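You operate a simulated robot arm through the tools that you are given. There is no shell and no other tool. Be economical: measure what you need, move in short steps, check, and stop when the job is done.

Carry out the task below with a simulated robot arm. There is one attempt and no reset: what you move stays moved.

TASK
Lock the green base, load the red barrel, put the cover on and seal it.
Fine: white slider to LOCK; the yellow seal goes on the square pad on the cover; the other barrel, the red seal, the coil and the orange base with its cover stay. Set down upright: what you pick out.

It is judged by the outcome, as a careful person would: the job done as asked, and still so three seconds after it is handed in. It fails if anything else is knocked over, pushed out of place, dropped, spilled or broken. A push-on lid holds only when it is set on centred and level and pressed home; a screw cap is set on level and turned clockwise until tight.

THE ROBOT
A 6-joint arm with a two-finger parallel gripper, fixed in place. Base frame: the origin is at the foot of the arm, x ahead of it, y to its left, z up; the work surface is at about z = 0.772. Units: m, degrees, N and s.
With the tool pointing down near the work surface it reaches from about 0.14 to 0.84 m from the base axis. Its first joint turns from -166.0 to 166.0 degrees. Payload 3.91 kg.
The tool frame sits at the grasp point between the pads (the TCP): z along the fingers, y along the line on which they close. The tips reach 0.03 m beyond it. The gripper opens to 0.11 m. The fingers are 0.02 m wide and 0.01 m thick; the gripper's body (0.048 by 0.112 m) begins 0.055 m behind the TCP.
Orientation is that of the tool frame in the base frame, as a unit quaternion [w, x, y, z]. With the fingers straight down and closing along the base's y, the tool's x points along the base's -x, its y along +y and its z along -z.

THE INTERFACE
- The arm moves only by the tool arm_command. Its argument "commands" is a list of rows, each a list of 7 numbers: the shift along the base's x, y, z in m, then the turn, a rotation vector about the base's x, y, z in rad, then the opening in per cent of the stroke, from 0 (shut) to 100 (fully open). In form: [[dx, dy, dz, ax, ay, az, jaw], ...]. A call has 1 to 12 rows; each row shifts and turns the commanded pose from where the row before left it. Each row takes 0.2 s and may step no farther than 0.05 m and 8.6 degrees from the row before; otherwise, or with a gripper value out of range, the whole call is refused. A pose out of reach is approached as far as the arm can. The call stops where the force on the tool passes 90 N (or 10 N more than at its start, if that is more) or the arm is blocked; 0.2 s more then pass. The fingers move at their own pace (about 0.108 m/s each) and stop on an object; they squeeze with about 38 N. The grip force told is the motor's: it shows also when the fingers shut on nothing. Time passes only in rows, and 0.2 s behind the last, so rows that do not move let the fingers close. It gives the time, the measured TCP pose, the force on the tool (base axes), the opening and the grip force at its end, in the units of the frame above (readings bear some noise), with the torque about the TCP (base axes, N m) and any sound that the robot's microphone picked up.
- Cameras (640 x 400 px; columns grow to the right, rows downward): "scene" is fixed at [0.219, 0.6502, 1.3428]; the picture's right is [-0.70, -0.71, 0.00], its down [-0.54, 0.54, -0.65] and it looks along [0.46, -0.45, -0.76] (base axes); focal length 295 px, centre (320, 200). "wrist" rides on the gripper at [0.077, 0.007, -0.114] in the tool frame; the picture's right is [-0.09, 1.00, 0.00], its down [-0.80, -0.07, -0.59] and it looks along [-0.59, -0.05, 0.80] (tool axes); focal length 270 px, centre (320, 200).
- snapshot(camera): a new picture of that camera. No time passes.
- lift_body(by): slides the trunk up (or, below 0, down) by that many m; the arm rides with it, the base frame stays. It gives what a move gives, with no picture.
- locate(camera, pixels): for up to 12 pixels [column, row] of the newest picture of that camera ("zoom" is the newest enlarged one), the place [x, y, z] in the base frame of the surface seen there, good to about 0.002 m. No time passes.
- zoom(camera, box): a new picture of the part [left, top, right, bottom] of that camera's present view, enlarged. No time passes.
- hand_in(): hands the job in; it is judged then, once.

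Keep the steps short. Do not move on a guess: measure, check each grasp and each placing, and mend mistakes. In all there are 80 turns and 54 pictures (those below and enlarged ones count). Leave the gripper open and the arm clear of the work at the hand-in unless told otherwise, and finish with a single line.

The tools are called after "Emit:" as name(argument=value, ...) on one line, values as JSON. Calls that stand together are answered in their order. arm_command: Moves the arm, as the interface text tells. Its arguments: {"type":"object","properties":{"commands":{"type":"array","items":{"type":"array","items":{"type":"number"}}}},"required":["commands"]} The other tools are called the same way: lift_body (by) slides the trunk up or down; snapshot (camera) takes a picture; locate (camera, pixels) gives the place of the surface under pixels of a picture; zoom (camera, box) takes an enlarged picture of a part of a camera's view; hand_in () hands the job in.

At the start:

```text
time_s: 0.0
eef_pos: [0.3287, 0.2881, 1.1008]
tool_rot: [0.001, 0.0, 1.0, -0.001]
force: [0.2, 0.5, 0.2]
ft_torque: [0.02, 0.0, 0.03]
grip_width: 0.1101
finger_force: 0.0
trunk travel left (down, up): [-0.35, 0.19]
```

scene: 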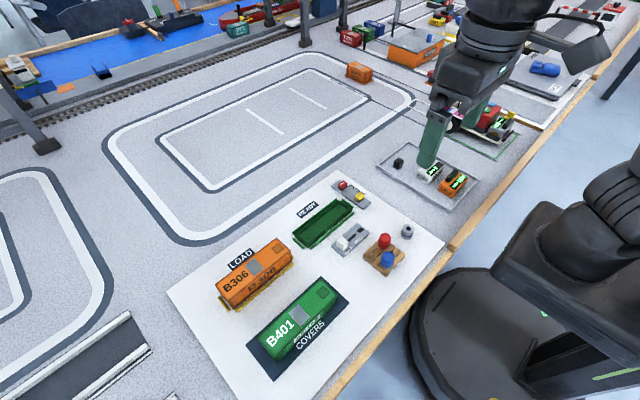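
wrist: 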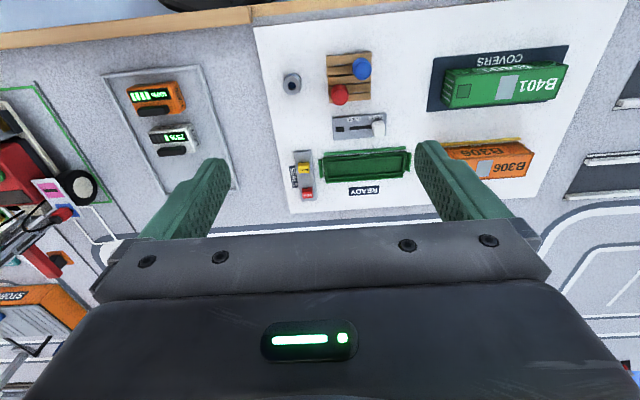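

I see the work sheet with the green base (READY), slider, barrels, seals and covers. I zoom in to see the detail.

Emit:
zoom(camera="scene", box=[280, 170, 430, 275])

Emit:
zoom(camera="scene", box=[200, 220, 370, 390])

Emit:
zoom(camera="wrist", box=[270, 40, 430, 210])

```text
3.81 times, centred on (355, 222) of scene
```

zoom: 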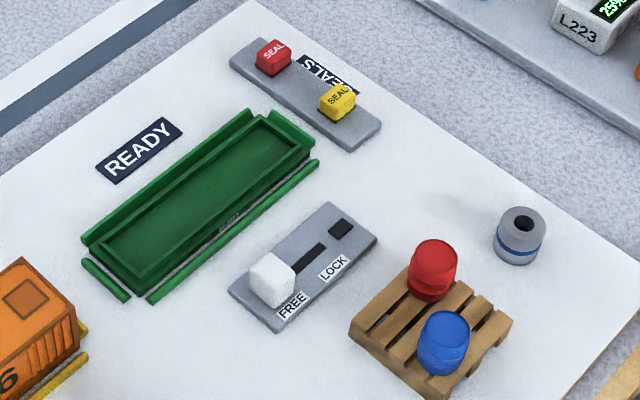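

```text
2.35 times, centred on (285, 305) of scene
```

zoom: 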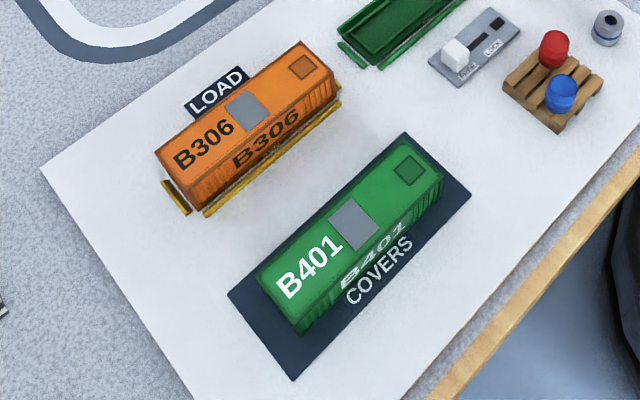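

```text
2.35 times, centred on (350, 125) of wrist
```

zoom: 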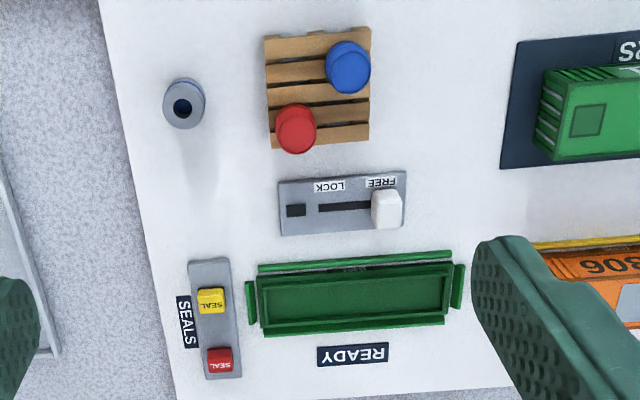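

I measure the key points in the wrist zoom (slider knob, base corners, barrel, seal) and in the scene picture (cover).

Emit:
locate(camera="zoom", pixels=[[385, 205], [385, 222], [295, 210], [296, 122], [211, 297], [262, 272], [450, 268], [447, 315], [265, 328], [355, 293], [347, 58], [355, 258]])

Emit:
zoom(camera="scene", box=[240, 265, 360, 385])

```text
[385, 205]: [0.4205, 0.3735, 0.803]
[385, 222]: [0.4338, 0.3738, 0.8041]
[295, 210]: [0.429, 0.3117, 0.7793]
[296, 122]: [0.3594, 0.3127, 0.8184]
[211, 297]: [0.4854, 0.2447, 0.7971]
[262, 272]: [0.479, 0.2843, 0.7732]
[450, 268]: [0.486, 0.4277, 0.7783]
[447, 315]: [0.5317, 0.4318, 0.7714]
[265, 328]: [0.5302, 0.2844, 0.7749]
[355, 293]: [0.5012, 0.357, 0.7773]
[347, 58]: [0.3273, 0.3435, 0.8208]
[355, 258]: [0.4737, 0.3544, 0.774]
```

```text
3.33 times, centred on (300, 325) of scene
```

zoom: 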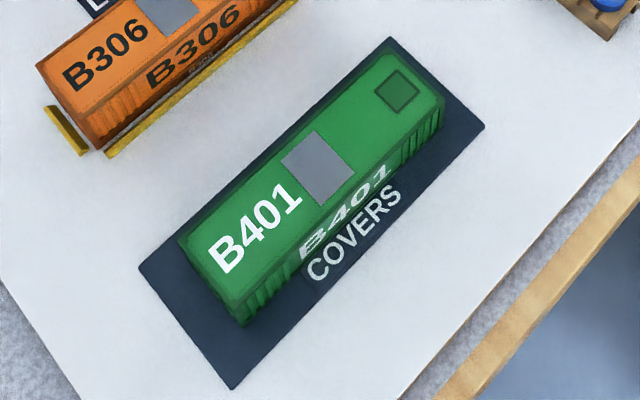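

I measure the cover's top corners and both candidate pads.

Emit:
locate(camera="zoom", pixels=[[391, 56], [442, 98], [184, 241], [233, 304], [281, 161], [314, 132], [355, 172], [319, 206], [373, 91], [398, 70], [419, 92], [395, 114]])

Emit:
locate(camera="scene", pixels=[[252, 263], [283, 238], [292, 248], [218, 287], [230, 305], [345, 203], [354, 211], [315, 246], [300, 235], [386, 242]])

```text
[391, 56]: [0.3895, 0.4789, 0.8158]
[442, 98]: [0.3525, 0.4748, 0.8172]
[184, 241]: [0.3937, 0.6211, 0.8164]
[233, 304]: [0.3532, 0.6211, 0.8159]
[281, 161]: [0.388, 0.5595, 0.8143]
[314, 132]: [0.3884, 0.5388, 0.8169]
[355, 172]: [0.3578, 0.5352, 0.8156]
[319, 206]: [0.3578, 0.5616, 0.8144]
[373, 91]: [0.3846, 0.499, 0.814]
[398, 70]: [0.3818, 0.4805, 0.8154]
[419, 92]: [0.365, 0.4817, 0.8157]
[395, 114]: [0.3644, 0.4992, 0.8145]
```

```text
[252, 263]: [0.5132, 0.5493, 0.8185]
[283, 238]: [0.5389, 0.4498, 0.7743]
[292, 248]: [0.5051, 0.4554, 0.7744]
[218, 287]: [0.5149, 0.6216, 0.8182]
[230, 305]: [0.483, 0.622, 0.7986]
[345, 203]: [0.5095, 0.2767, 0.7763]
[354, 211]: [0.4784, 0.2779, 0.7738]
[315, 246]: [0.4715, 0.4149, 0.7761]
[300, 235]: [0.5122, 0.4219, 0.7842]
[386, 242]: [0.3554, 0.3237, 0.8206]
```

The grey patch is 0.03 x 0.024 and the dark square is 0.018 x 0.018; I'll look closer later. First the slider: I go above the knob at about (0.427, 0.374) and look.

Emit:
arm_command(commands=[[0.0197, 0.0172, -0.034, 0, 0, 0, 100], [0.0197, 0.0172, -0.034, 0, 0, 0, 100], [0.0197, 0.0172, -0.034, 0, 0, 0, 70], [0.0197, 0.0172, -0.034, 0, 0, 0, 50], [0.0197, 0.0172, -0.034, 0, 0, 0, 50]])

Emit:
snapshot(camera="wrist")

```text
time_s: 1.2
eef_pos: [0.4291, 0.3745, 0.9263]
tool_rot: [0.0, -0.001, 1.0, 0.0]
force: [-0.7, 0.1, 0.2]
ft_torque: [0.01, -0.02, -0.02]
grip_width: 0.0551
finger_force: 0.1
trunk travel left (down, up): [-0.35, 0.19]
```

```text
47 pictures are left
```

wrist: 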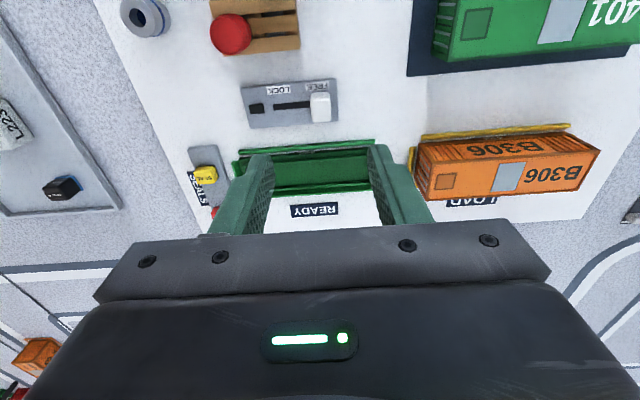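

Emit:
zoom(camera="wrist", box=[190, 0, 390, 220])

Emit:
locate(camera="wrist", pixels=[[320, 101], [320, 115], [313, 109], [328, 107], [273, 107], [257, 108], [302, 103], [244, 105], [338, 104], [291, 112], [204, 174], [231, 34]])

```text
1.82 times, centred on (290, 110) of wrist
```

zoom: 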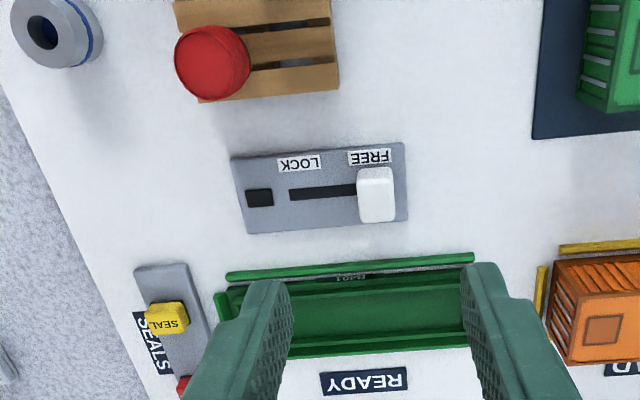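

```text
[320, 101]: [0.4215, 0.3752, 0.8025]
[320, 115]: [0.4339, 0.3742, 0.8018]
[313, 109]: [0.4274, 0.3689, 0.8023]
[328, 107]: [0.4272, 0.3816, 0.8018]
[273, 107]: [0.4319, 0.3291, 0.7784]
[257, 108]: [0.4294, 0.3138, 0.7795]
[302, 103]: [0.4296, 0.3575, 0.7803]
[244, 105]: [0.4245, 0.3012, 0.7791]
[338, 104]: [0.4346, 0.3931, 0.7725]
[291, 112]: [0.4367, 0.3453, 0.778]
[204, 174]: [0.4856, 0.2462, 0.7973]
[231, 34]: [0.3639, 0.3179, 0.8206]
```

The knob is centred at (0.4275, 0.375), top 0.802. I come down around it with tips at about 0.786 and close.

Emit:
arm_command(commands=[[-0.001, 0.0005, -0.04, 0, 0, 0, 40], [0, 0, -0.04, 0, 0, 0, 40], [0, 0, -0.03, 0, 0, 0, 40], [0, 0, 0, 0, 0, 0, 0], [0, 0, 0, 0, 0, 0, 0]])

```text
time_s: 2.4
eef_pos: [0.4257, 0.3749, 0.8163]
tool_rot: [0.0, 0.0, 1.0, -0.001]
force: [1.3, 0.1, -4.1]
ft_torque: [0.04, -0.37, 0.04]
grip_width: 0.017
finger_force: 44.9
trunk travel left (down, up): [-0.35, 0.19]
```

The knob is held (0.017 wide). I slide it toward LOCK (-y) in small steps.

Emit:
arm_command(commands=[[0, -0.008, 0, 0, 0, 0, 0], [0, -0.008, 0, 0, 0, 0, 0], [0, -0.008, 0, 0, 0, 0, 0], [0, -0.006, 0, 0, 0, 0, 0]])

Emit:
zoom(camera="scene", box=[290, 190, 420, 280])

```text
time_s: 3.4
eef_pos: [0.425, 0.3438, 0.817]
tool_rot: [-0.001, 0.0, 1.0, -0.002]
force: [-15.5, -0.1, -21.6]
ft_torque: [0.15, -0.04, -0.01]
grip_width: 0.0168
finger_force: 44.8
trunk travel left (down, up): [-0.35, 0.19]
```

```text
4.44 times, centred on (355, 235) of scene
```

zoom: 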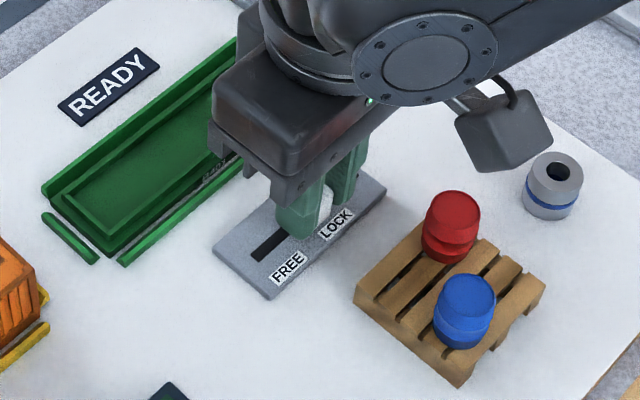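

It moves without resistance along y. I continue until I feel the stop.

Emit:
arm_command(commands=[[0.0015, -0.005, 0, 0, 0, 0, 0], [0, -0.005, 0, 0, 0, 0, 0], [0, -0.004, 0, 0, 0, 0, 0]])

```text
time_s: 4.2
eef_pos: [0.4268, 0.334, 0.8187]
tool_rot: [0.001, -0.001, 1.0, 0.0]
force: [-25.9, 16.2, -25.0]
ft_torque: [0.37, 0.74, 0.07]
grip_width: 0.0171
finger_force: 44.5
trunk travel left (down, up): [-0.35, 0.19]
```

A y force of 16 N at 0.334: the stop seems reached. I open and rise to look.

Emit:
arm_command(commands=[[0, 0, 0, 0, 0, 0, 30], [0, 0, 0, 0, 0, 0, 40], [0, 0, 0.04, 0, 0, 0, 40], [0, 0, 0.05, 0, 0, 0, 40], [0, 0, 0.04, 0, 0, 0, 40]])

Emit:
zoom(camera="wrist", box=[220, 0, 460, 220])

```text
time_s: 5.4
eef_pos: [0.4265, 0.333, 0.9505]
tool_rot: [0.0, -0.001, 1.0, -0.001]
force: [-0.2, 0.2, -0.1]
ft_torque: [-0.01, 0.0, 0.02]
grip_width: 0.0439
finger_force: 0.1
trunk travel left (down, up): [-0.35, 0.19]
```

```text
1.82 times, centred on (340, 110) of wrist
```

zoom: 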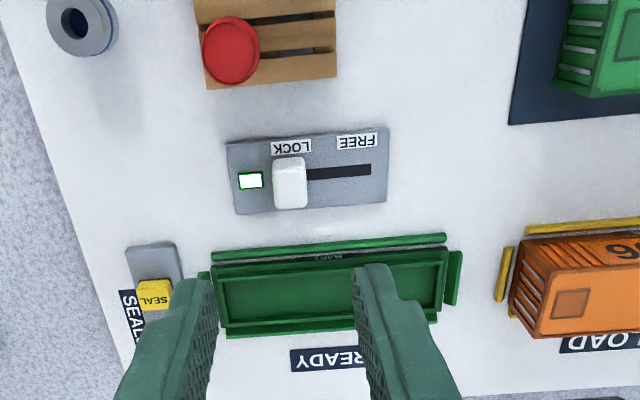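

The indicator is lit and the knob stands at LOCK. Next I go above the red barrel, from where the wrist camera also sees into the base.

Emit:
arm_command(commands=[[-0.033, -0.009, 0, 0, 0, 0, 60], [-0.033, -0.009, 0, 0, 0, 0, 60]])

Emit:
snapshot(camera="wrist")

Emit:
zoom(camera="wrist", box=[220, 150, 440, 290])

```text
time_s: 6.0
eef_pos: [0.3632, 0.3114, 0.9509]
tool_rot: [0.0, 0.0, 1.0, 0.0]
force: [-0.5, 0.9, -0.8]
ft_torque: [0.01, -0.01, 0.03]
grip_width: 0.0658
finger_force: 0.1
trunk travel left (down, up): [-0.35, 0.19]
```

```text
43 pictures are left
```

wrist: 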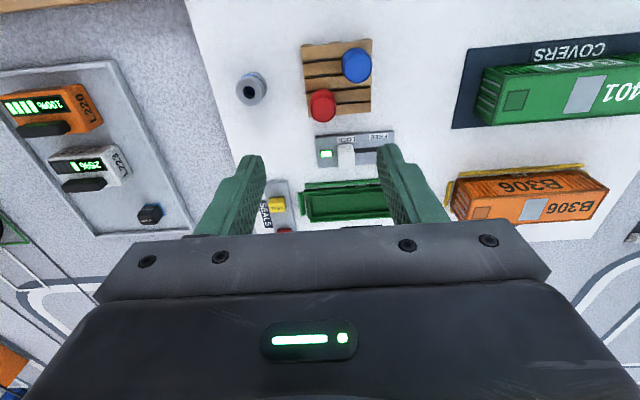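

```text
2.86 times, centred on (330, 220) of wrist
```

zoom: 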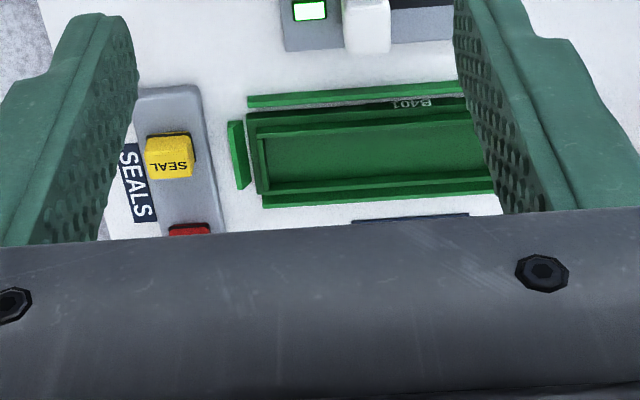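

I measure the red barrel's top, the blue one's, and the pallet.

Emit:
locate(camera="wrist", pixels=[[322, 92], [322, 103], [312, 102], [332, 101], [322, 114], [345, 68], [357, 51], [357, 62], [355, 104], [355, 78], [505, 99], [587, 94]])

Emit:
zoom(camera="wrist", box=[290, 30, 390, 140])

```text
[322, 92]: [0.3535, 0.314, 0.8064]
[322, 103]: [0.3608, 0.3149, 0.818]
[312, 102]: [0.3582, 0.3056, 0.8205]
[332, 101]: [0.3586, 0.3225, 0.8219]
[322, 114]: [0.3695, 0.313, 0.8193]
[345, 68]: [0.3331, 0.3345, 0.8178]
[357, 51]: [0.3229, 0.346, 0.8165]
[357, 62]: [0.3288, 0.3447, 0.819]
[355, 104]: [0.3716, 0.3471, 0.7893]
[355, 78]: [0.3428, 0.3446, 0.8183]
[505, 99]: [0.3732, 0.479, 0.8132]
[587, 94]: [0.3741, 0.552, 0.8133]
```

```text
3.64 times, centred on (340, 85) of wrist
```

zoom: 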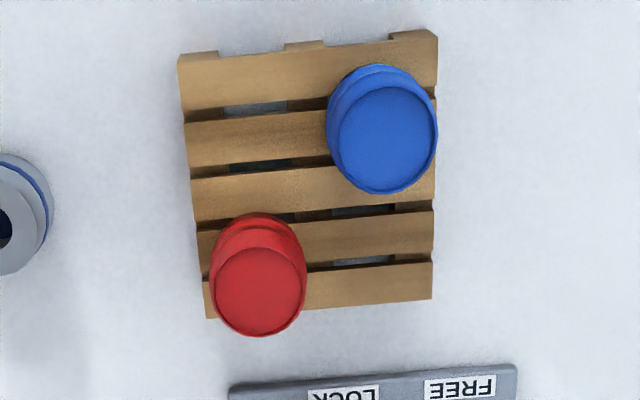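

Red barrel centre (0.3605, 0.3135), 0.022 across, 0.79–0.82 high. I come down with 0.044 opening and grip.

Emit:
arm_command(commands=[[-0.001, 0.002, -0.04, 0, 0, 0, 40], [0, 0, -0.045, 0, 0, 0, 40], [0, 0, -0.041, 0, 0, 0, 40], [0, 0, 0, 0, 0, 0, 0], [0, 0, 0, 0, 0, 0, 0]])

```text
time_s: 7.2
eef_pos: [0.3628, 0.3143, 0.8257]
tool_rot: [0.0, -0.001, 1.0, 0.0]
force: [0.3, -0.1, -0.2]
ft_torque: [0.0, -0.01, -0.01]
grip_width: 0.0224
finger_force: 37.9
trunk travel left (down, up): [-0.35, 0.19]
```

The barrel is held, 0.0224 wide. I lift it straight up and check.

Emit:
arm_command(commands=[[0, 0, 0.03, 0, 0, 0, 0], [0, 0, 0.04, 0, 0, 0, 0], [0, 0, 0.04, 0, 0, 0, 0]])

Emit:
zoom(camera="scene", box=[280, 150, 430, 275])

```text
time_s: 8.0
eef_pos: [0.3599, 0.3143, 0.9364]
tool_rot: [0.0, -0.001, 1.0, 0.0]
force: [-0.2, 0.5, 0.3]
ft_torque: [-0.03, 0.01, 0.01]
grip_width: 0.0219
finger_force: 38.1
trunk travel left (down, up): [-0.35, 0.19]
```

```text
3.20 times, centred on (355, 212) of scene
```

zoom: 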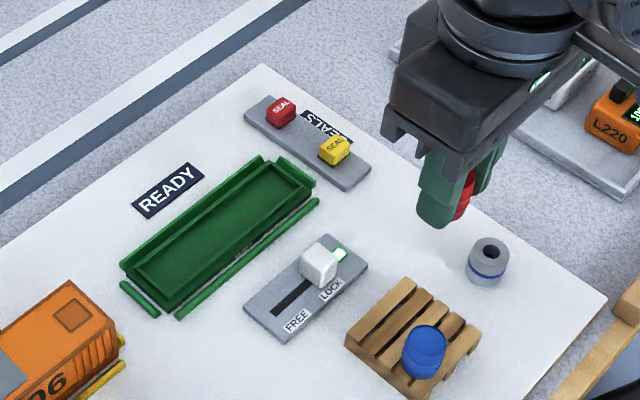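

I measure the base rim and floor in this zoom.

Emit:
locate(camera="zoom", pixels=[[168, 302], [310, 187], [263, 164], [124, 267], [220, 232], [200, 210], [240, 252], [170, 286], [272, 178], [295, 190], [137, 267], [205, 266]])

Emit:
zoom(camera="scene", box=[285, 190, 365, 255])

```text
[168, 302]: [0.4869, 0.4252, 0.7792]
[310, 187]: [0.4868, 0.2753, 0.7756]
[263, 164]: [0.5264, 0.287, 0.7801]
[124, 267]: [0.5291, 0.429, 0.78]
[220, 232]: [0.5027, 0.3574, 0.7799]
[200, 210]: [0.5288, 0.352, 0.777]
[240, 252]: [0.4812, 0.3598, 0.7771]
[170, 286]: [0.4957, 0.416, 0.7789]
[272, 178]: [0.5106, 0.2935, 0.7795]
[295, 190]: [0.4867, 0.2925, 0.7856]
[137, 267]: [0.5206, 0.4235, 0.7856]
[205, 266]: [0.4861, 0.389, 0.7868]
```

```text
6.15 times, centred on (325, 222) of scene
```

zoom: 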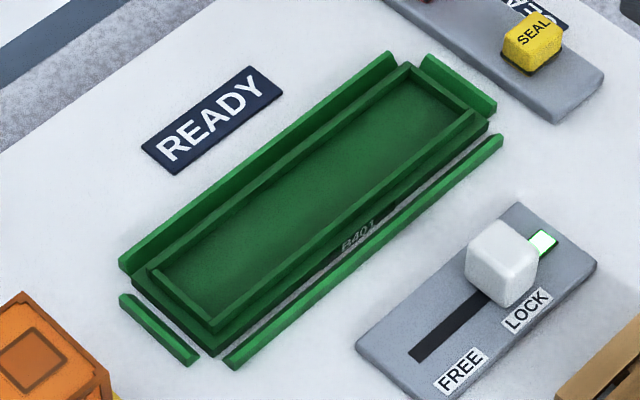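

Emit:
locate(camera="zoom", pixels=[[154, 276], [212, 322], [470, 114], [408, 71], [340, 218], [280, 170], [215, 345], [484, 124], [138, 282], [310, 200], [184, 300], [440, 93]])

```text
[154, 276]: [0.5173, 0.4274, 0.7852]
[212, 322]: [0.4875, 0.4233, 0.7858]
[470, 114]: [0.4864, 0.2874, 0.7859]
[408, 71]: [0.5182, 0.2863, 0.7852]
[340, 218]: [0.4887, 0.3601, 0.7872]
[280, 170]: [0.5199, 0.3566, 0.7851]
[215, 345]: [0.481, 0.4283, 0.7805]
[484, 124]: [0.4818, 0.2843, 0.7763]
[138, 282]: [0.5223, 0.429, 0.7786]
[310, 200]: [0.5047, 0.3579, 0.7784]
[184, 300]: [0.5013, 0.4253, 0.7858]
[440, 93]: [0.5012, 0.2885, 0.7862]
```

Base rim centre is (0.5033, 0.3562), floor 0.7785. I carry the barrel above it.

Emit:
arm_command(commands=[[0.036, 0.0104, 0, 0, 0, 0, 0], [0.036, 0.0104, 0, 0, 0, 0, 0], [0.0355, 0.0104, 0, 0, 0, 0, 0], [0.0355, 0.0104, 0, 0, 0, 0, 0], [0, 0, -0.04, 0, 0, 0, 0], [0, 0, -0.04, 0, 0, 0, 0]])

Emit:
zoom(camera="scene", box=[275, 170, 385, 265])

```text
time_s: 9.4
eef_pos: [0.5054, 0.3583, 0.8531]
tool_rot: [0.0, -0.001, 1.0, 0.0]
force: [-0.1, -0.3, -0.3]
ft_torque: [0.0, 0.0, 0.01]
grip_width: 0.0224
finger_force: 38.0
trunk travel left (down, up): [-0.35, 0.19]
```

```text
4.21 times, centred on (330, 218) of scene
```

zoom: 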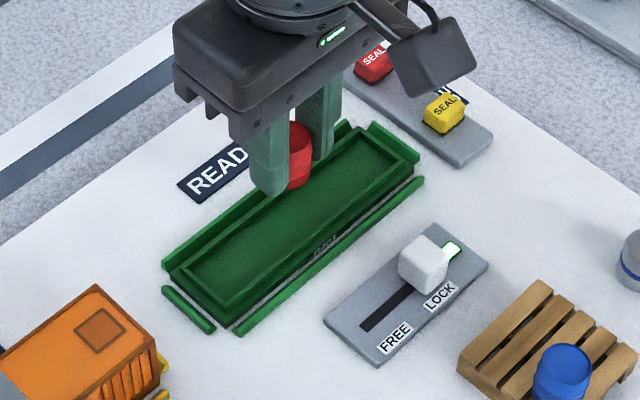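

Barrel is over the base. I lower to about 0.818 and then in tiny steps to feel contact.

Emit:
arm_command(commands=[[-0.001, -0.001, -0.025, 0, 0, 0, 0], [0, 0, -0.008, 0, 0, 0, 0], [0, 0, -0.002, 0, 0, 0, 0], [0, 0, -0.002, 0, 0, 0, 0]])

```text
time_s: 10.4
eef_pos: [0.5044, 0.3559, 0.8183]
tool_rot: [0.0, 0.0, 1.0, 0.0]
force: [-0.3, 0.1, 0.4]
ft_torque: [-0.01, -0.01, 0.0]
grip_width: 0.0221
finger_force: 38.4
trunk travel left (down, up): [-0.35, 0.19]
```

Emit:
arm_command(commands=[[0, 0, -0.0015, 0, 0, 0, 0], [0, 0, -0.001, 0, 0, 0, 0], [0, 0, -0.001, 0, 0, 0, 0]])

Emit:
zoom(camera="scene", box=[295, 180, 365, 245])

```text
time_s: 11.2
eef_pos: [0.5034, 0.356, 0.8133]
tool_rot: [-0.001, 0.0, 1.0, 0.0]
force: [-0.4, 0.4, -0.3]
ft_torque: [0.01, 0.02, 0.01]
grip_width: 0.0222
finger_force: 37.9
trunk travel left (down, up): [-0.35, 0.19]
```

```text
6.15 times, centred on (330, 212) of scene
```

zoom: 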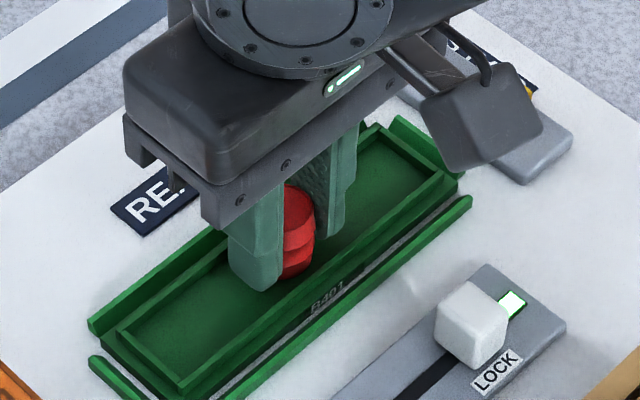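

Emit:
arm_command(commands=[[0, 0, -0.001, 0, 0, 0, 0], [0, 0, -0.001, 0, 0, 0, 0]])

```text
time_s: 11.8
eef_pos: [0.505, 0.3542, 0.8139]
tool_rot: [0.002, 0.0, 1.0, 0.001]
force: [0.9, 2.1, 13.5]
ft_torque: [0.05, -0.05, 0.01]
grip_width: 0.0221
finger_force: 38.2
trunk travel left (down, up): [-0.35, 0.19]
```

Contact: 13.5 N upward. I release slowly, and rise, then look.

Emit:
arm_command(commands=[[0, 0, 0.001, 0, 0, 0, 0], [0, 0, 0, 0, 0, 0, 30], [0, 0, 0, 0, 0, 0, 45], [0, 0, 0.04, 0, 0, 0, 45], [0, 0, 0.05, 0, 0, 0, 45], [-0.04, 0, 0.02, 0, 0, 0, 45], [-0.05, 0, 0, 0, 0, 0, 45], [-0.05, 0, 0, 0, 0, 0, 45]])

Emit:
zoom(camera="scene", box=[285, 180, 375, 255])

Emit:
snapshot(camera="wrist")

```text
time_s: 13.6
eef_pos: [0.3656, 0.3558, 0.9258]
tool_rot: [0.001, 0.0, 1.0, 0.0]
force: [-0.4, 0.2, 0.0]
ft_torque: [-0.04, 0.02, -0.01]
grip_width: 0.0493
finger_force: 0.1
trunk travel left (down, up): [-0.35, 0.19]
```

```text
5.33 times, centred on (330, 218) of scene
```

zoom: 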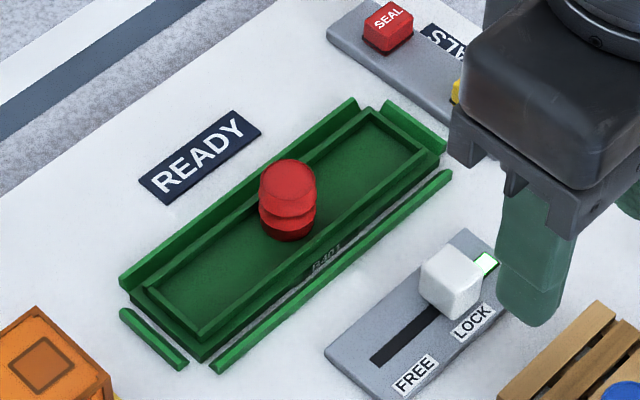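

```text
35 pictures are left
```

wrist: 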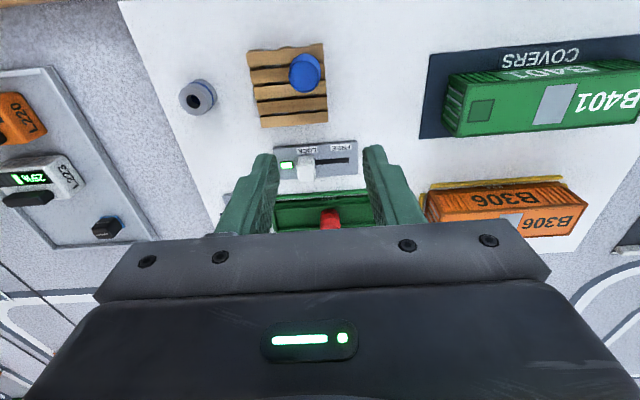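

Red barrel stands upright mid-base. Now a close look at the cover's pads from the scene camera.

Emit:
zoom(camera="wrist", box=[430, 60, 640, 150])

Emit:
zoom(camera="scene", box=[275, 270, 345, 330])

```text
3.05 times, centred on (535, 105) of wrist
```

zoom: 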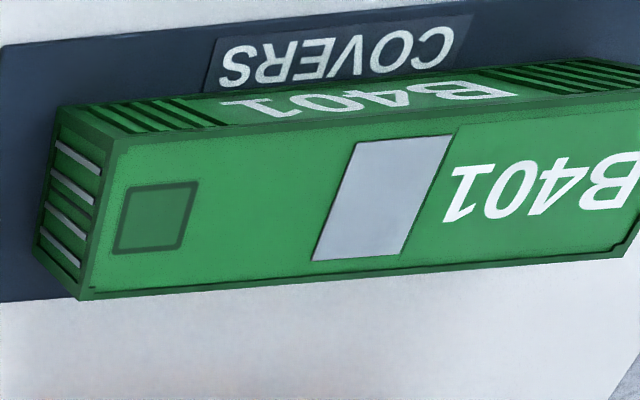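

```text
6.67 times, centred on (310, 300) of scene
```

zoom: 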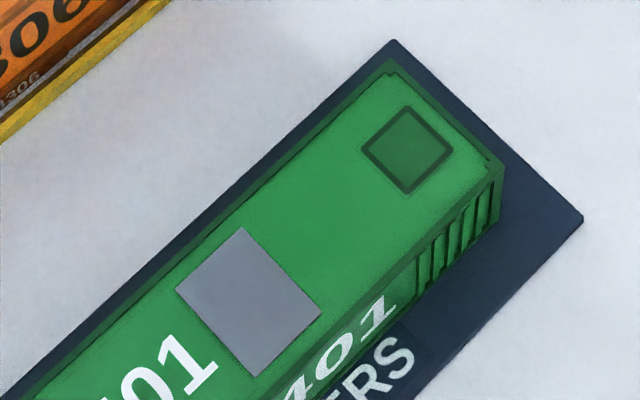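

The dark outlined patch is a true square (0.0185 x 0.0185) at (0.374, 0.490); the grey one is 0.030 x 0.024. The square pad is therefore the dark outlined one. I now turn the gripper 90° and go above the cover at (0.372, 0.549).

Emit:
arm_command(commands=[[0.0006, 0.0175, 0.002, 0, 0, 0.1428, 60], [0.0006, 0.0175, 0.002, 0, 0, 0.1428, 60], [0.0006, 0.0175, 0.002, 0, 0, 0.1428, 60], [0.0006, 0.0175, 0.002, 0, 0, 0.1428, 60], [0.0006, 0.0175, 0.002, 0, 0, 0.1428, 60], [0.0006, 0.0175, 0.002, 0, 0, 0.1428, 60], [0.0006, 0.0175, 0.002, 0, 0, 0.1428, 60], [0.0006, 0.0175, 0.002, 0, 0, 0.1428, 60], [0.0006, 0.0175, 0.002, 0, 0, 0.1428, 60], [0.0006, 0.0175, 0.002, 0, 0, 0.1428, 60], [0.0006, 0.0175, 0.002, 0, 0, 0.1428, 60]])

Emit:
snapshot(camera="wrist")

Emit:
zoom(camera="scene", box=[200, 200, 400, 390])

```text
time_s: 16.0
eef_pos: [0.3706, 0.5485, 0.9456]
tool_rot: [0.001, 0.707, -0.707, 0.0]
force: [-0.2, -0.6, 0.2]
ft_torque: [0.01, -0.02, 0.0]
grip_width: 0.0659
finger_force: 0.1
trunk travel left (down, up): [-0.35, 0.19]
```

```text
32 pictures are left
```

wrist: 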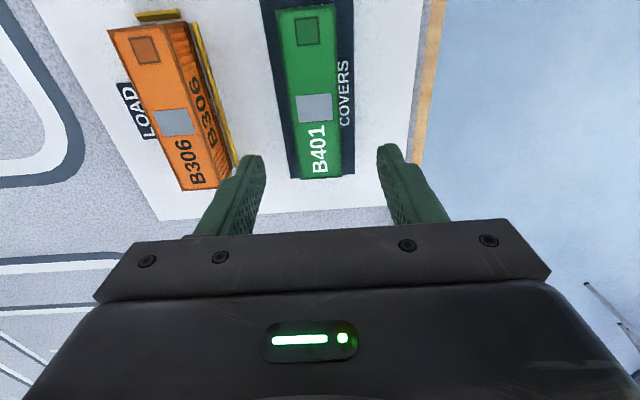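

```text
2.11 times, centred on (300, 295) of scene
```

zoom: 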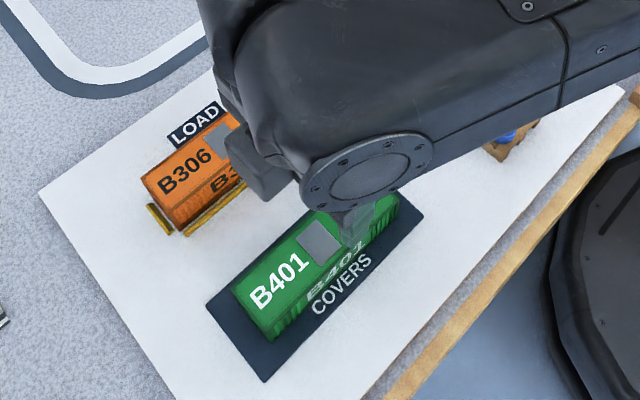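

I measure the cover's top outline and the orange one from this wrist view.

Emit:
locate(camera="wrist", pixels=[[277, 12], [333, 8], [291, 175], [339, 173], [284, 100], [336, 96], [314, 107], [308, 31], [240, 158], [210, 95], [288, 150], [338, 150]])

```text
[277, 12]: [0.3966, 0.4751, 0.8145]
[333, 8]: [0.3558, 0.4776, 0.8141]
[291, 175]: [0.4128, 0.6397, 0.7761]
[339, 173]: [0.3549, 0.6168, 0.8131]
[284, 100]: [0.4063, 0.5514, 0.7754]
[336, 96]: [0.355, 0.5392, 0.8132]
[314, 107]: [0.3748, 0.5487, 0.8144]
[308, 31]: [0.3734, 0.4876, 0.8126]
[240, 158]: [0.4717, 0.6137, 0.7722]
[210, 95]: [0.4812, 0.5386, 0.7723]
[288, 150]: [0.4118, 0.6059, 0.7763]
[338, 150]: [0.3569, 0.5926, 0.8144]
```

Cover centre (0.3745, 0.548). I descend to TCP 0.818 and close.

Emit:
arm_command(commands=[[0.002, 0, -0.04, 0, 0, 0, 60], [0.0015, 0, -0.045, 0, 0, 0, 60], [0, 0, -0.042, 0, 0, 0, 60], [0, 0, 0, 0, 0, 0, 30], [0, 0, 0, 0, 0, 0, 30], [0, 0, 0, 0, 0, 0, 0], [0, 0, 0, 0, 0, 0, 0]])

```text
time_s: 17.6
eef_pos: [0.3762, 0.5488, 0.8168]
tool_rot: [0.0, -0.707, 0.707, 0.0]
force: [-0.9, -0.5, 0.3]
ft_torque: [0.02, -0.01, 0.03]
grip_width: 0.0445
finger_force: 37.9
trunk travel left (down, up): [-0.35, 0.19]
```

Held at 0.0445. I lift slightly and check.

Emit:
arm_command(commands=[[0, 0, 0.02, 0, 0, 0, 0], [0, 0, 0.03, 0, 0, 0, 0], [0, 0, 0.03, 0, 0, 0, 0], [0, 0, 0.03, 0, 0, 0, 0]])

Emit:
snapshot(camera="wrist")

Emit:
zoom(camera="scene", box=[200, 170, 420, 380])

```text
time_s: 18.6
eef_pos: [0.3725, 0.5491, 0.9273]
tool_rot: [0.0, 0.707, -0.707, 0.0]
force: [0.1, 0.1, -0.3]
ft_torque: [0.01, 0.0, 0.02]
grip_width: 0.0442
finger_force: 37.7
trunk travel left (down, up): [-0.35, 0.19]
```

```text
30 pictures are left
```

wrist: 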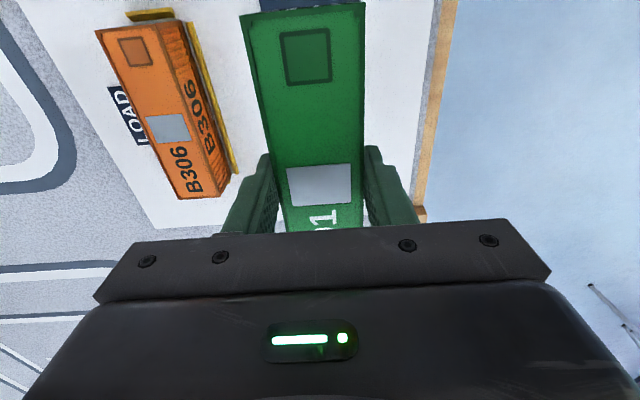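

```text
1.90 times, centred on (310, 275) of scene
```

zoom: 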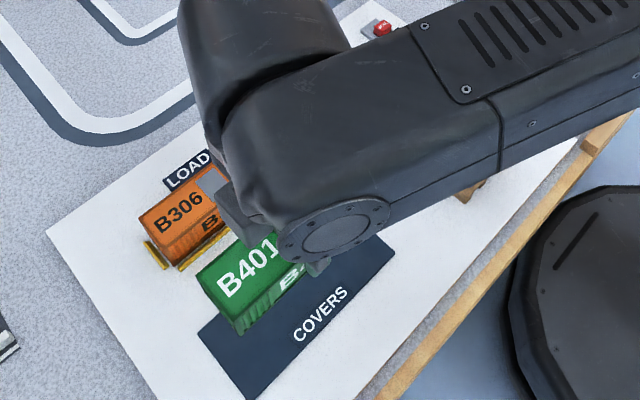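

I measure the held cover: end edge corners, heights, patch.

Emit:
locate(camera="wrist", pixels=[[246, 20], [360, 8], [275, 150], [361, 144], [281, 37], [331, 83], [289, 170], [350, 200], [300, 18], [320, 215]])

```text
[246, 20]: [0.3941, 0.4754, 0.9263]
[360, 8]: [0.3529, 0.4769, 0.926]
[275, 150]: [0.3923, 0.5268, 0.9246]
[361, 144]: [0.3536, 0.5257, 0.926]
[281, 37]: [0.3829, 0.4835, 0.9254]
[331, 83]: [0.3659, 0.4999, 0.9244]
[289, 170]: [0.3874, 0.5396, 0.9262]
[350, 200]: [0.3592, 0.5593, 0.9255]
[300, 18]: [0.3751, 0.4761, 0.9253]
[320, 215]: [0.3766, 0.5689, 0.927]
```

Cover is level, centre (0.3734, 0.548). I carry it to (0.5033, 0.3562), staying high, then down to bottom ≈ 0.83.

Emit:
arm_command(commands=[[0.026, -0.0384, 0, 0, 0, 0, 0], [0.026, -0.0384, 0, 0, 0, 0, 0], [0.026, -0.0384, 0, 0, 0, 0, 0], [0.026, -0.0384, 0, 0, 0, 0, 0], [0.0259, -0.0382, 0, 0, 0, 0, 0], [0, 0, -0.03, 0, 0, 0, 0], [0, 0, -0.025, 0, 0, 0, 0], [0, 0, 0, 0, 0, 0, 0]])

Emit:
snapshot(camera="wrist")

Emit:
zoom(camera="scene", box=[270, 160, 390, 265])

```text
time_s: 20.4
eef_pos: [0.5053, 0.3512, 0.8734]
tool_rot: [0.0, -0.707, 0.708, 0.0]
force: [-0.3, 0.3, -1.1]
ft_torque: [0.03, 0.0, 0.03]
grip_width: 0.0442
finger_force: 38.2
trunk travel left (down, up): [-0.35, 0.19]
```

```text
28 pictures are left
```

wrist: 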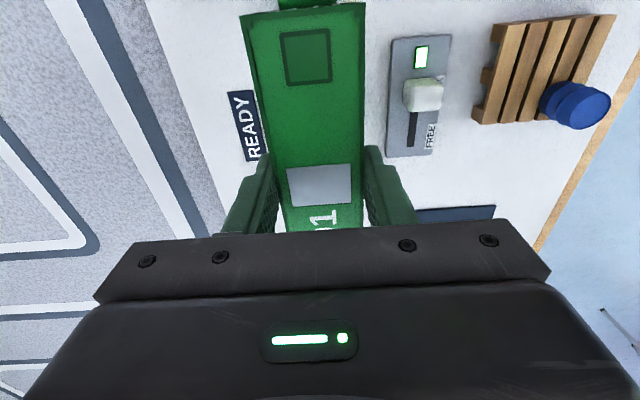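

```text
3.81 times, centred on (330, 212) of scene
```

zoom: 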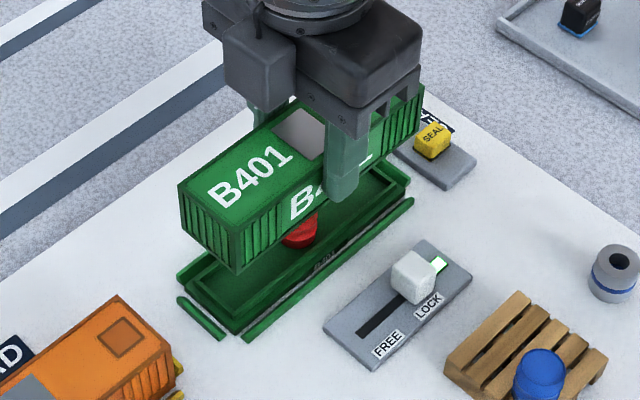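

I measure cover and base positions relative to each other.

Emit:
locate(camera="zoom", pixels=[[184, 188], [239, 225], [238, 268], [236, 308], [215, 285], [235, 320], [270, 294], [204, 268], [340, 245], [400, 192]])

Emit:
locate(camera="wrist", pixels=[[246, 20], [360, 8], [275, 150], [361, 144], [282, 5], [335, 3], [308, 57]])

```text
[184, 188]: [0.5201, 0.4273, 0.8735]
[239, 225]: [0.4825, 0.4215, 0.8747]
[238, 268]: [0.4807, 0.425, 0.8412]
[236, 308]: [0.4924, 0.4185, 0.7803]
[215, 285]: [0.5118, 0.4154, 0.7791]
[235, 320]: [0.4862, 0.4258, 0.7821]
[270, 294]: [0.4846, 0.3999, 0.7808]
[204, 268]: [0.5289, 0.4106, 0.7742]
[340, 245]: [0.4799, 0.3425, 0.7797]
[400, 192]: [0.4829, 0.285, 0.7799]
```

```text
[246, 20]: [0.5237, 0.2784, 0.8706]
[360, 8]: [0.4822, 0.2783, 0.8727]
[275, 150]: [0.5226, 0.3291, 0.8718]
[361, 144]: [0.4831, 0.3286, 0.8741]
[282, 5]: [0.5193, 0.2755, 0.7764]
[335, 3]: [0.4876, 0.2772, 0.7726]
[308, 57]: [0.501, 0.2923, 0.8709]
```

Cover centre is now (0.503, 0.3515); base centre y is 0.3562. I shift +0.0045 in y and re-measure.

Emit:
arm_command(commands=[[0, 0.0045, 0, 0, 0, 0, 0], [0, 0, -0.01, 0, 0, 0, 0], [0, 0, 0, 0, 0, 0, 0]])

Emit:
snapshot(camera="wrist")

Emit:
zoom(camera="scene", box=[280, 180, 370, 260])

Emit:
locate(camera="wrist", pixels=[[246, 20], [360, 8], [275, 150], [361, 144], [308, 57], [280, 36], [328, 30]])

```text
time_s: 21.2
eef_pos: [0.5048, 0.3591, 0.8622]
tool_rot: [0.0, -0.707, 0.707, 0.001]
force: [-1.2, -0.4, -1.0]
ft_torque: [0.03, -0.01, 0.04]
grip_width: 0.0443
finger_force: 38.4
trunk travel left (down, up): [-0.35, 0.19]
```

```text
26 pictures are left
```

wrist: 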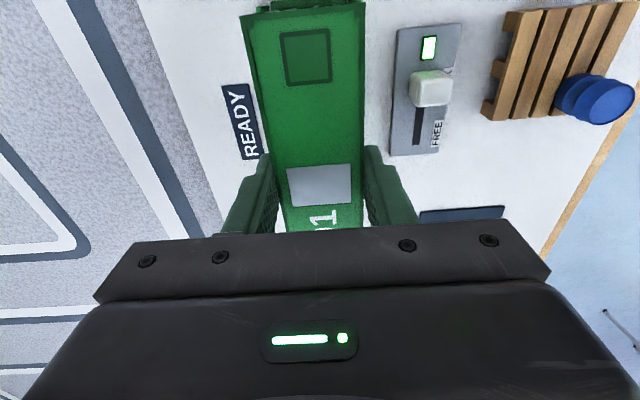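

```text
5.00 times, centred on (325, 220) of scene
```

zoom: 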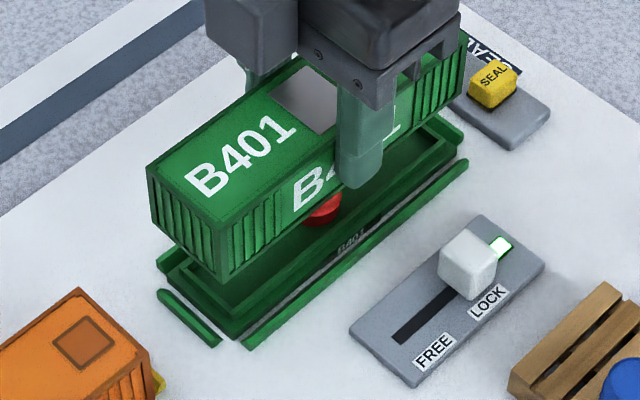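

```text
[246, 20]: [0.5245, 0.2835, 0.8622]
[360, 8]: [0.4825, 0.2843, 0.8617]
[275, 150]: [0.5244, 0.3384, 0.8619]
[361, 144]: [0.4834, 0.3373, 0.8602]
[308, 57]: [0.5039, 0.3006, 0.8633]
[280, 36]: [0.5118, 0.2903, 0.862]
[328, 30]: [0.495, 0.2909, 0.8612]
```

Emit:
locate(camera="zoom", pixels=[[153, 172], [223, 230], [222, 278], [226, 250], [236, 336], [234, 306], [205, 300], [172, 276], [462, 40], [300, 296], [300, 284], [460, 150]])

```text
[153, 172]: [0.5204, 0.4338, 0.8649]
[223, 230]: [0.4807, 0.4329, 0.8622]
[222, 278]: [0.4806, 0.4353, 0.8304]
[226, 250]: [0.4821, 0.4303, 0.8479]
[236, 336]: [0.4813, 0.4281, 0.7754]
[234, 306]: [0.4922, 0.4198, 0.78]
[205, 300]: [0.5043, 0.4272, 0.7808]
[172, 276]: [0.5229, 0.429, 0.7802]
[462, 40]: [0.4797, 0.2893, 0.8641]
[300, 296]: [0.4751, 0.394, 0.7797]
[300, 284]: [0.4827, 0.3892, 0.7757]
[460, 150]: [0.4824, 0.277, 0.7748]
```

The readings disagree by a few mm. I let the arm settle and zoom tightly on the near end.

Emit:
arm_command(commands=[[0, 0, 0, 0, 0, 0, 0], [0, 0, 0, 0, 0, 0, 0], [0, 0, 0, 0, 0, 0, 0]])

Emit:
zoom(camera="scene", box=[284, 208, 324, 254])

Emit:
zoom(camera="wrist", box=[230, 0, 380, 90])

```text
time_s: 22.0
eef_pos: [0.5039, 0.3585, 0.8641]
tool_rot: [0.0, 0.707, -0.707, 0.0]
force: [-0.1, 0.1, -1.4]
ft_torque: [0.01, -0.02, -0.01]
grip_width: 0.0442
finger_force: 37.9
trunk travel left (down, up): [-0.35, 0.19]
```

```text
8.70 times, centred on (304, 231) of scene
```

zoom: 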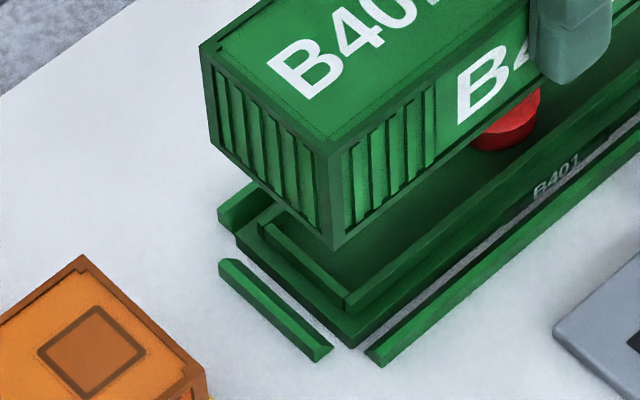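

```text
4.27 times, centred on (305, 45) of wrist
```

zoom: 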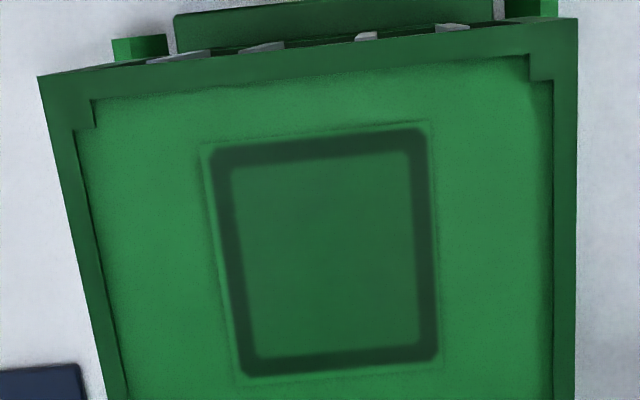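

Emit:
locate(camera="zoom", pixels=[[140, 45], [115, 40], [165, 37], [505, 8], [555, 8], [180, 30], [490, 12], [70, 85], [560, 35], [300, 58]])

Emit:
zoom(camera="scene", box=[284, 208, 324, 254])

Emit:
locate(camera="zoom", pixels=[[325, 148], [270, 103], [220, 62], [330, 160], [290, 130], [350, 325], [320, 307], [290, 285], [260, 260], [348, 293], [310, 267], [275, 238]])

```text
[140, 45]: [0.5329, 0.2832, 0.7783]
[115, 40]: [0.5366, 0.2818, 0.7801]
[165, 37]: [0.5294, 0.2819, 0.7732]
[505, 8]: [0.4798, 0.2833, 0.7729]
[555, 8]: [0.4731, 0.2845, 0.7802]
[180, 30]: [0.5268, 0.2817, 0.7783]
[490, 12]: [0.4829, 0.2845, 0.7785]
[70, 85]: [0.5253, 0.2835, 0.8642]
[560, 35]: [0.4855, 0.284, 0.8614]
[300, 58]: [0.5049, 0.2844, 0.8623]
```

```text
8.70 times, centred on (304, 231) of scene
```

zoom: 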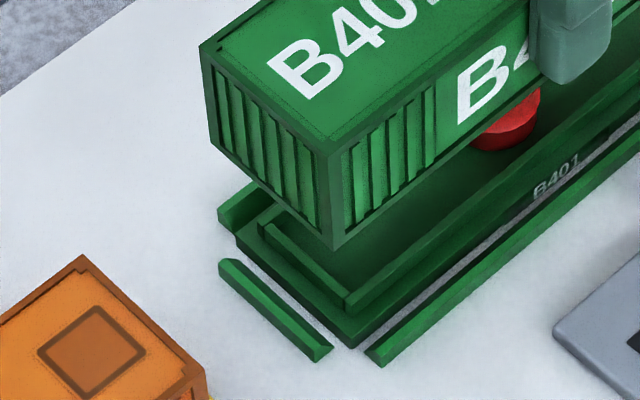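

```text
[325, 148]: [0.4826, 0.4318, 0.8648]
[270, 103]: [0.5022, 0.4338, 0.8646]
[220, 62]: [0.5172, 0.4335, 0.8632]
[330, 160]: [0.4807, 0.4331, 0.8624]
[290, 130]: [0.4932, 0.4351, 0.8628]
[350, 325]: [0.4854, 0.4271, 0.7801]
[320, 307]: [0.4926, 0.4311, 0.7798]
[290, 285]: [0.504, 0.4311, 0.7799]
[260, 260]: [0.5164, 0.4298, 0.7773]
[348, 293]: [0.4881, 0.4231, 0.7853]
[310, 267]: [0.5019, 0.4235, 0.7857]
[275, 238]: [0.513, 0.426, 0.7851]
```

Same-camera comparison: base flange spans y 0.2817–0.4305 (centre 0.356), cover 0.2838–0.4336 (centre 0.3587); x agrees. I shift -0.0026 in y and lower towards the rim, short of contact.

Emit:
arm_command(commands=[[0, -0.0026, 0, 0, 0, 0, 0], [0, 0, -0.012, 0, 0, 0, 0], [0, 0, -0.012, 0, 0, 0, 0], [0, 0, -0.006, 0, 0, 0, 0], [0, 0, 0, 0, 0, 0, 0]])

Emit:
zoom(camera="scene", box=[284, 208, 324, 254])

Emit:
zoom(camera="wrist", box=[230, 0, 380, 90])

```text
time_s: 23.2
eef_pos: [0.5041, 0.3585, 0.8343]
tool_rot: [0.001, -0.707, 0.707, 0.0]
force: [-0.2, 0.7, -1.7]
ft_torque: [0.02, -0.03, -0.01]
grip_width: 0.0445
finger_force: 38.0
trunk travel left (down, up): [-0.35, 0.19]
```

```text
8.70 times, centred on (304, 231) of scene
```

zoom: 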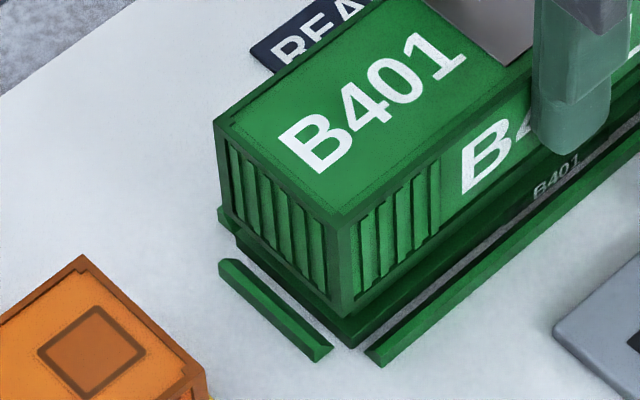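

```text
4.27 times, centred on (305, 45) of wrist
```

zoom: 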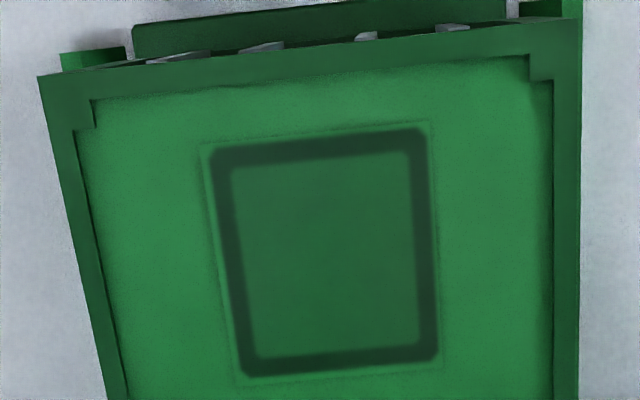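

Emit:
locate(camera="zoom", pixels=[[140, 40], [200, 35], [400, 20], [500, 8], [200, 25], [62, 60], [70, 85], [300, 58], [560, 35], [300, 75], [520, 15], [578, 10]])

Emit:
zoom(camera="scene", box=[290, 216, 324, 254])

Emit:
locate(camera="zoom", pixels=[[342, 195], [290, 155], [240, 115], [345, 270], [320, 250], [347, 310], [347, 322], [320, 305], [280, 275], [240, 245], [360, 318], [420, 275]])

```text
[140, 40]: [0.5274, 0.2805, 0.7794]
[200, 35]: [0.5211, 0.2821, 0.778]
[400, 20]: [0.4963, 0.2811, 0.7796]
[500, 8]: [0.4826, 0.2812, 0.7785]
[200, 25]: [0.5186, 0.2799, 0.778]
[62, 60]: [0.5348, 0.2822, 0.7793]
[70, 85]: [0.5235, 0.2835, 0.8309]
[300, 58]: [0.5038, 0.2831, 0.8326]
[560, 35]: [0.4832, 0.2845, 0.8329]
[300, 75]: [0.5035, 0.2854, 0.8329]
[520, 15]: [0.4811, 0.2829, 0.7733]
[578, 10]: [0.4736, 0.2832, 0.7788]
```

```text
10.53 times, centred on (307, 235) of scene
```

zoom: 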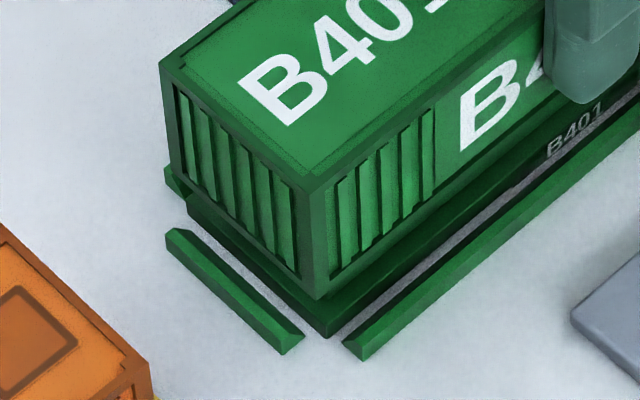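

```text
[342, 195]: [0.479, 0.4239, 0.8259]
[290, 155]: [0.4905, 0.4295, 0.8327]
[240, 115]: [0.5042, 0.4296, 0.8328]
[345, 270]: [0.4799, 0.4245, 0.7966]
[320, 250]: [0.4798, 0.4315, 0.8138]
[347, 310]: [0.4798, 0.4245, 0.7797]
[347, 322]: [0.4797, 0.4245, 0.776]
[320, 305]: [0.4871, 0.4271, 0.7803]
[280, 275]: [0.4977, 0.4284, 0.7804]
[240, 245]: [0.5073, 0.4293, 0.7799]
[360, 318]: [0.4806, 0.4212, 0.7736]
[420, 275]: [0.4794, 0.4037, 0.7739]
```

Cover ends 0.283/0.4315 vs flange 0.2795/0.430: still about 2 mm too far +y. I shift -0.002 and go down by 1.5 mm steps, watching forces.

Emit:
arm_command(commands=[[0, -0.002, 0, 0, 0, 0, 0], [0, 0, -0.002, 0, 0, 0, 0], [0, 0, -0.0015, 0, 0, 0, 0], [0, 0, -0.0015, 0, 0, 0, 0], [0, 0, 0, 0, 0, 0, 0]])

```text
time_s: 24.4
eef_pos: [0.5036, 0.3568, 0.8299]
tool_rot: [-0.001, -0.707, 0.708, 0.0]
force: [-0.5, -0.8, -0.7]
ft_torque: [-0.02, -0.02, -0.04]
grip_width: 0.0442
finger_force: 38.3
trunk travel left (down, up): [-0.35, 0.19]
```

No contact yet at 0.830. I continue down gently.

Emit:
arm_command(commands=[[0, 0, -0.0015, 0, 0, 0, 0], [0, 0, -0.0015, 0, 0, 0, 0], [0, 0, 0, 0, 0, 0, 0]])

```text
time_s: 25.2
eef_pos: [0.5041, 0.356, 0.8249]
tool_rot: [0.0, 0.707, -0.707, 0.0]
force: [-0.1, 0.4, -0.4]
ft_torque: [-0.02, -0.01, 0.0]
grip_width: 0.0446
finger_force: 38.1
trunk travel left (down, up): [-0.35, 0.19]
```

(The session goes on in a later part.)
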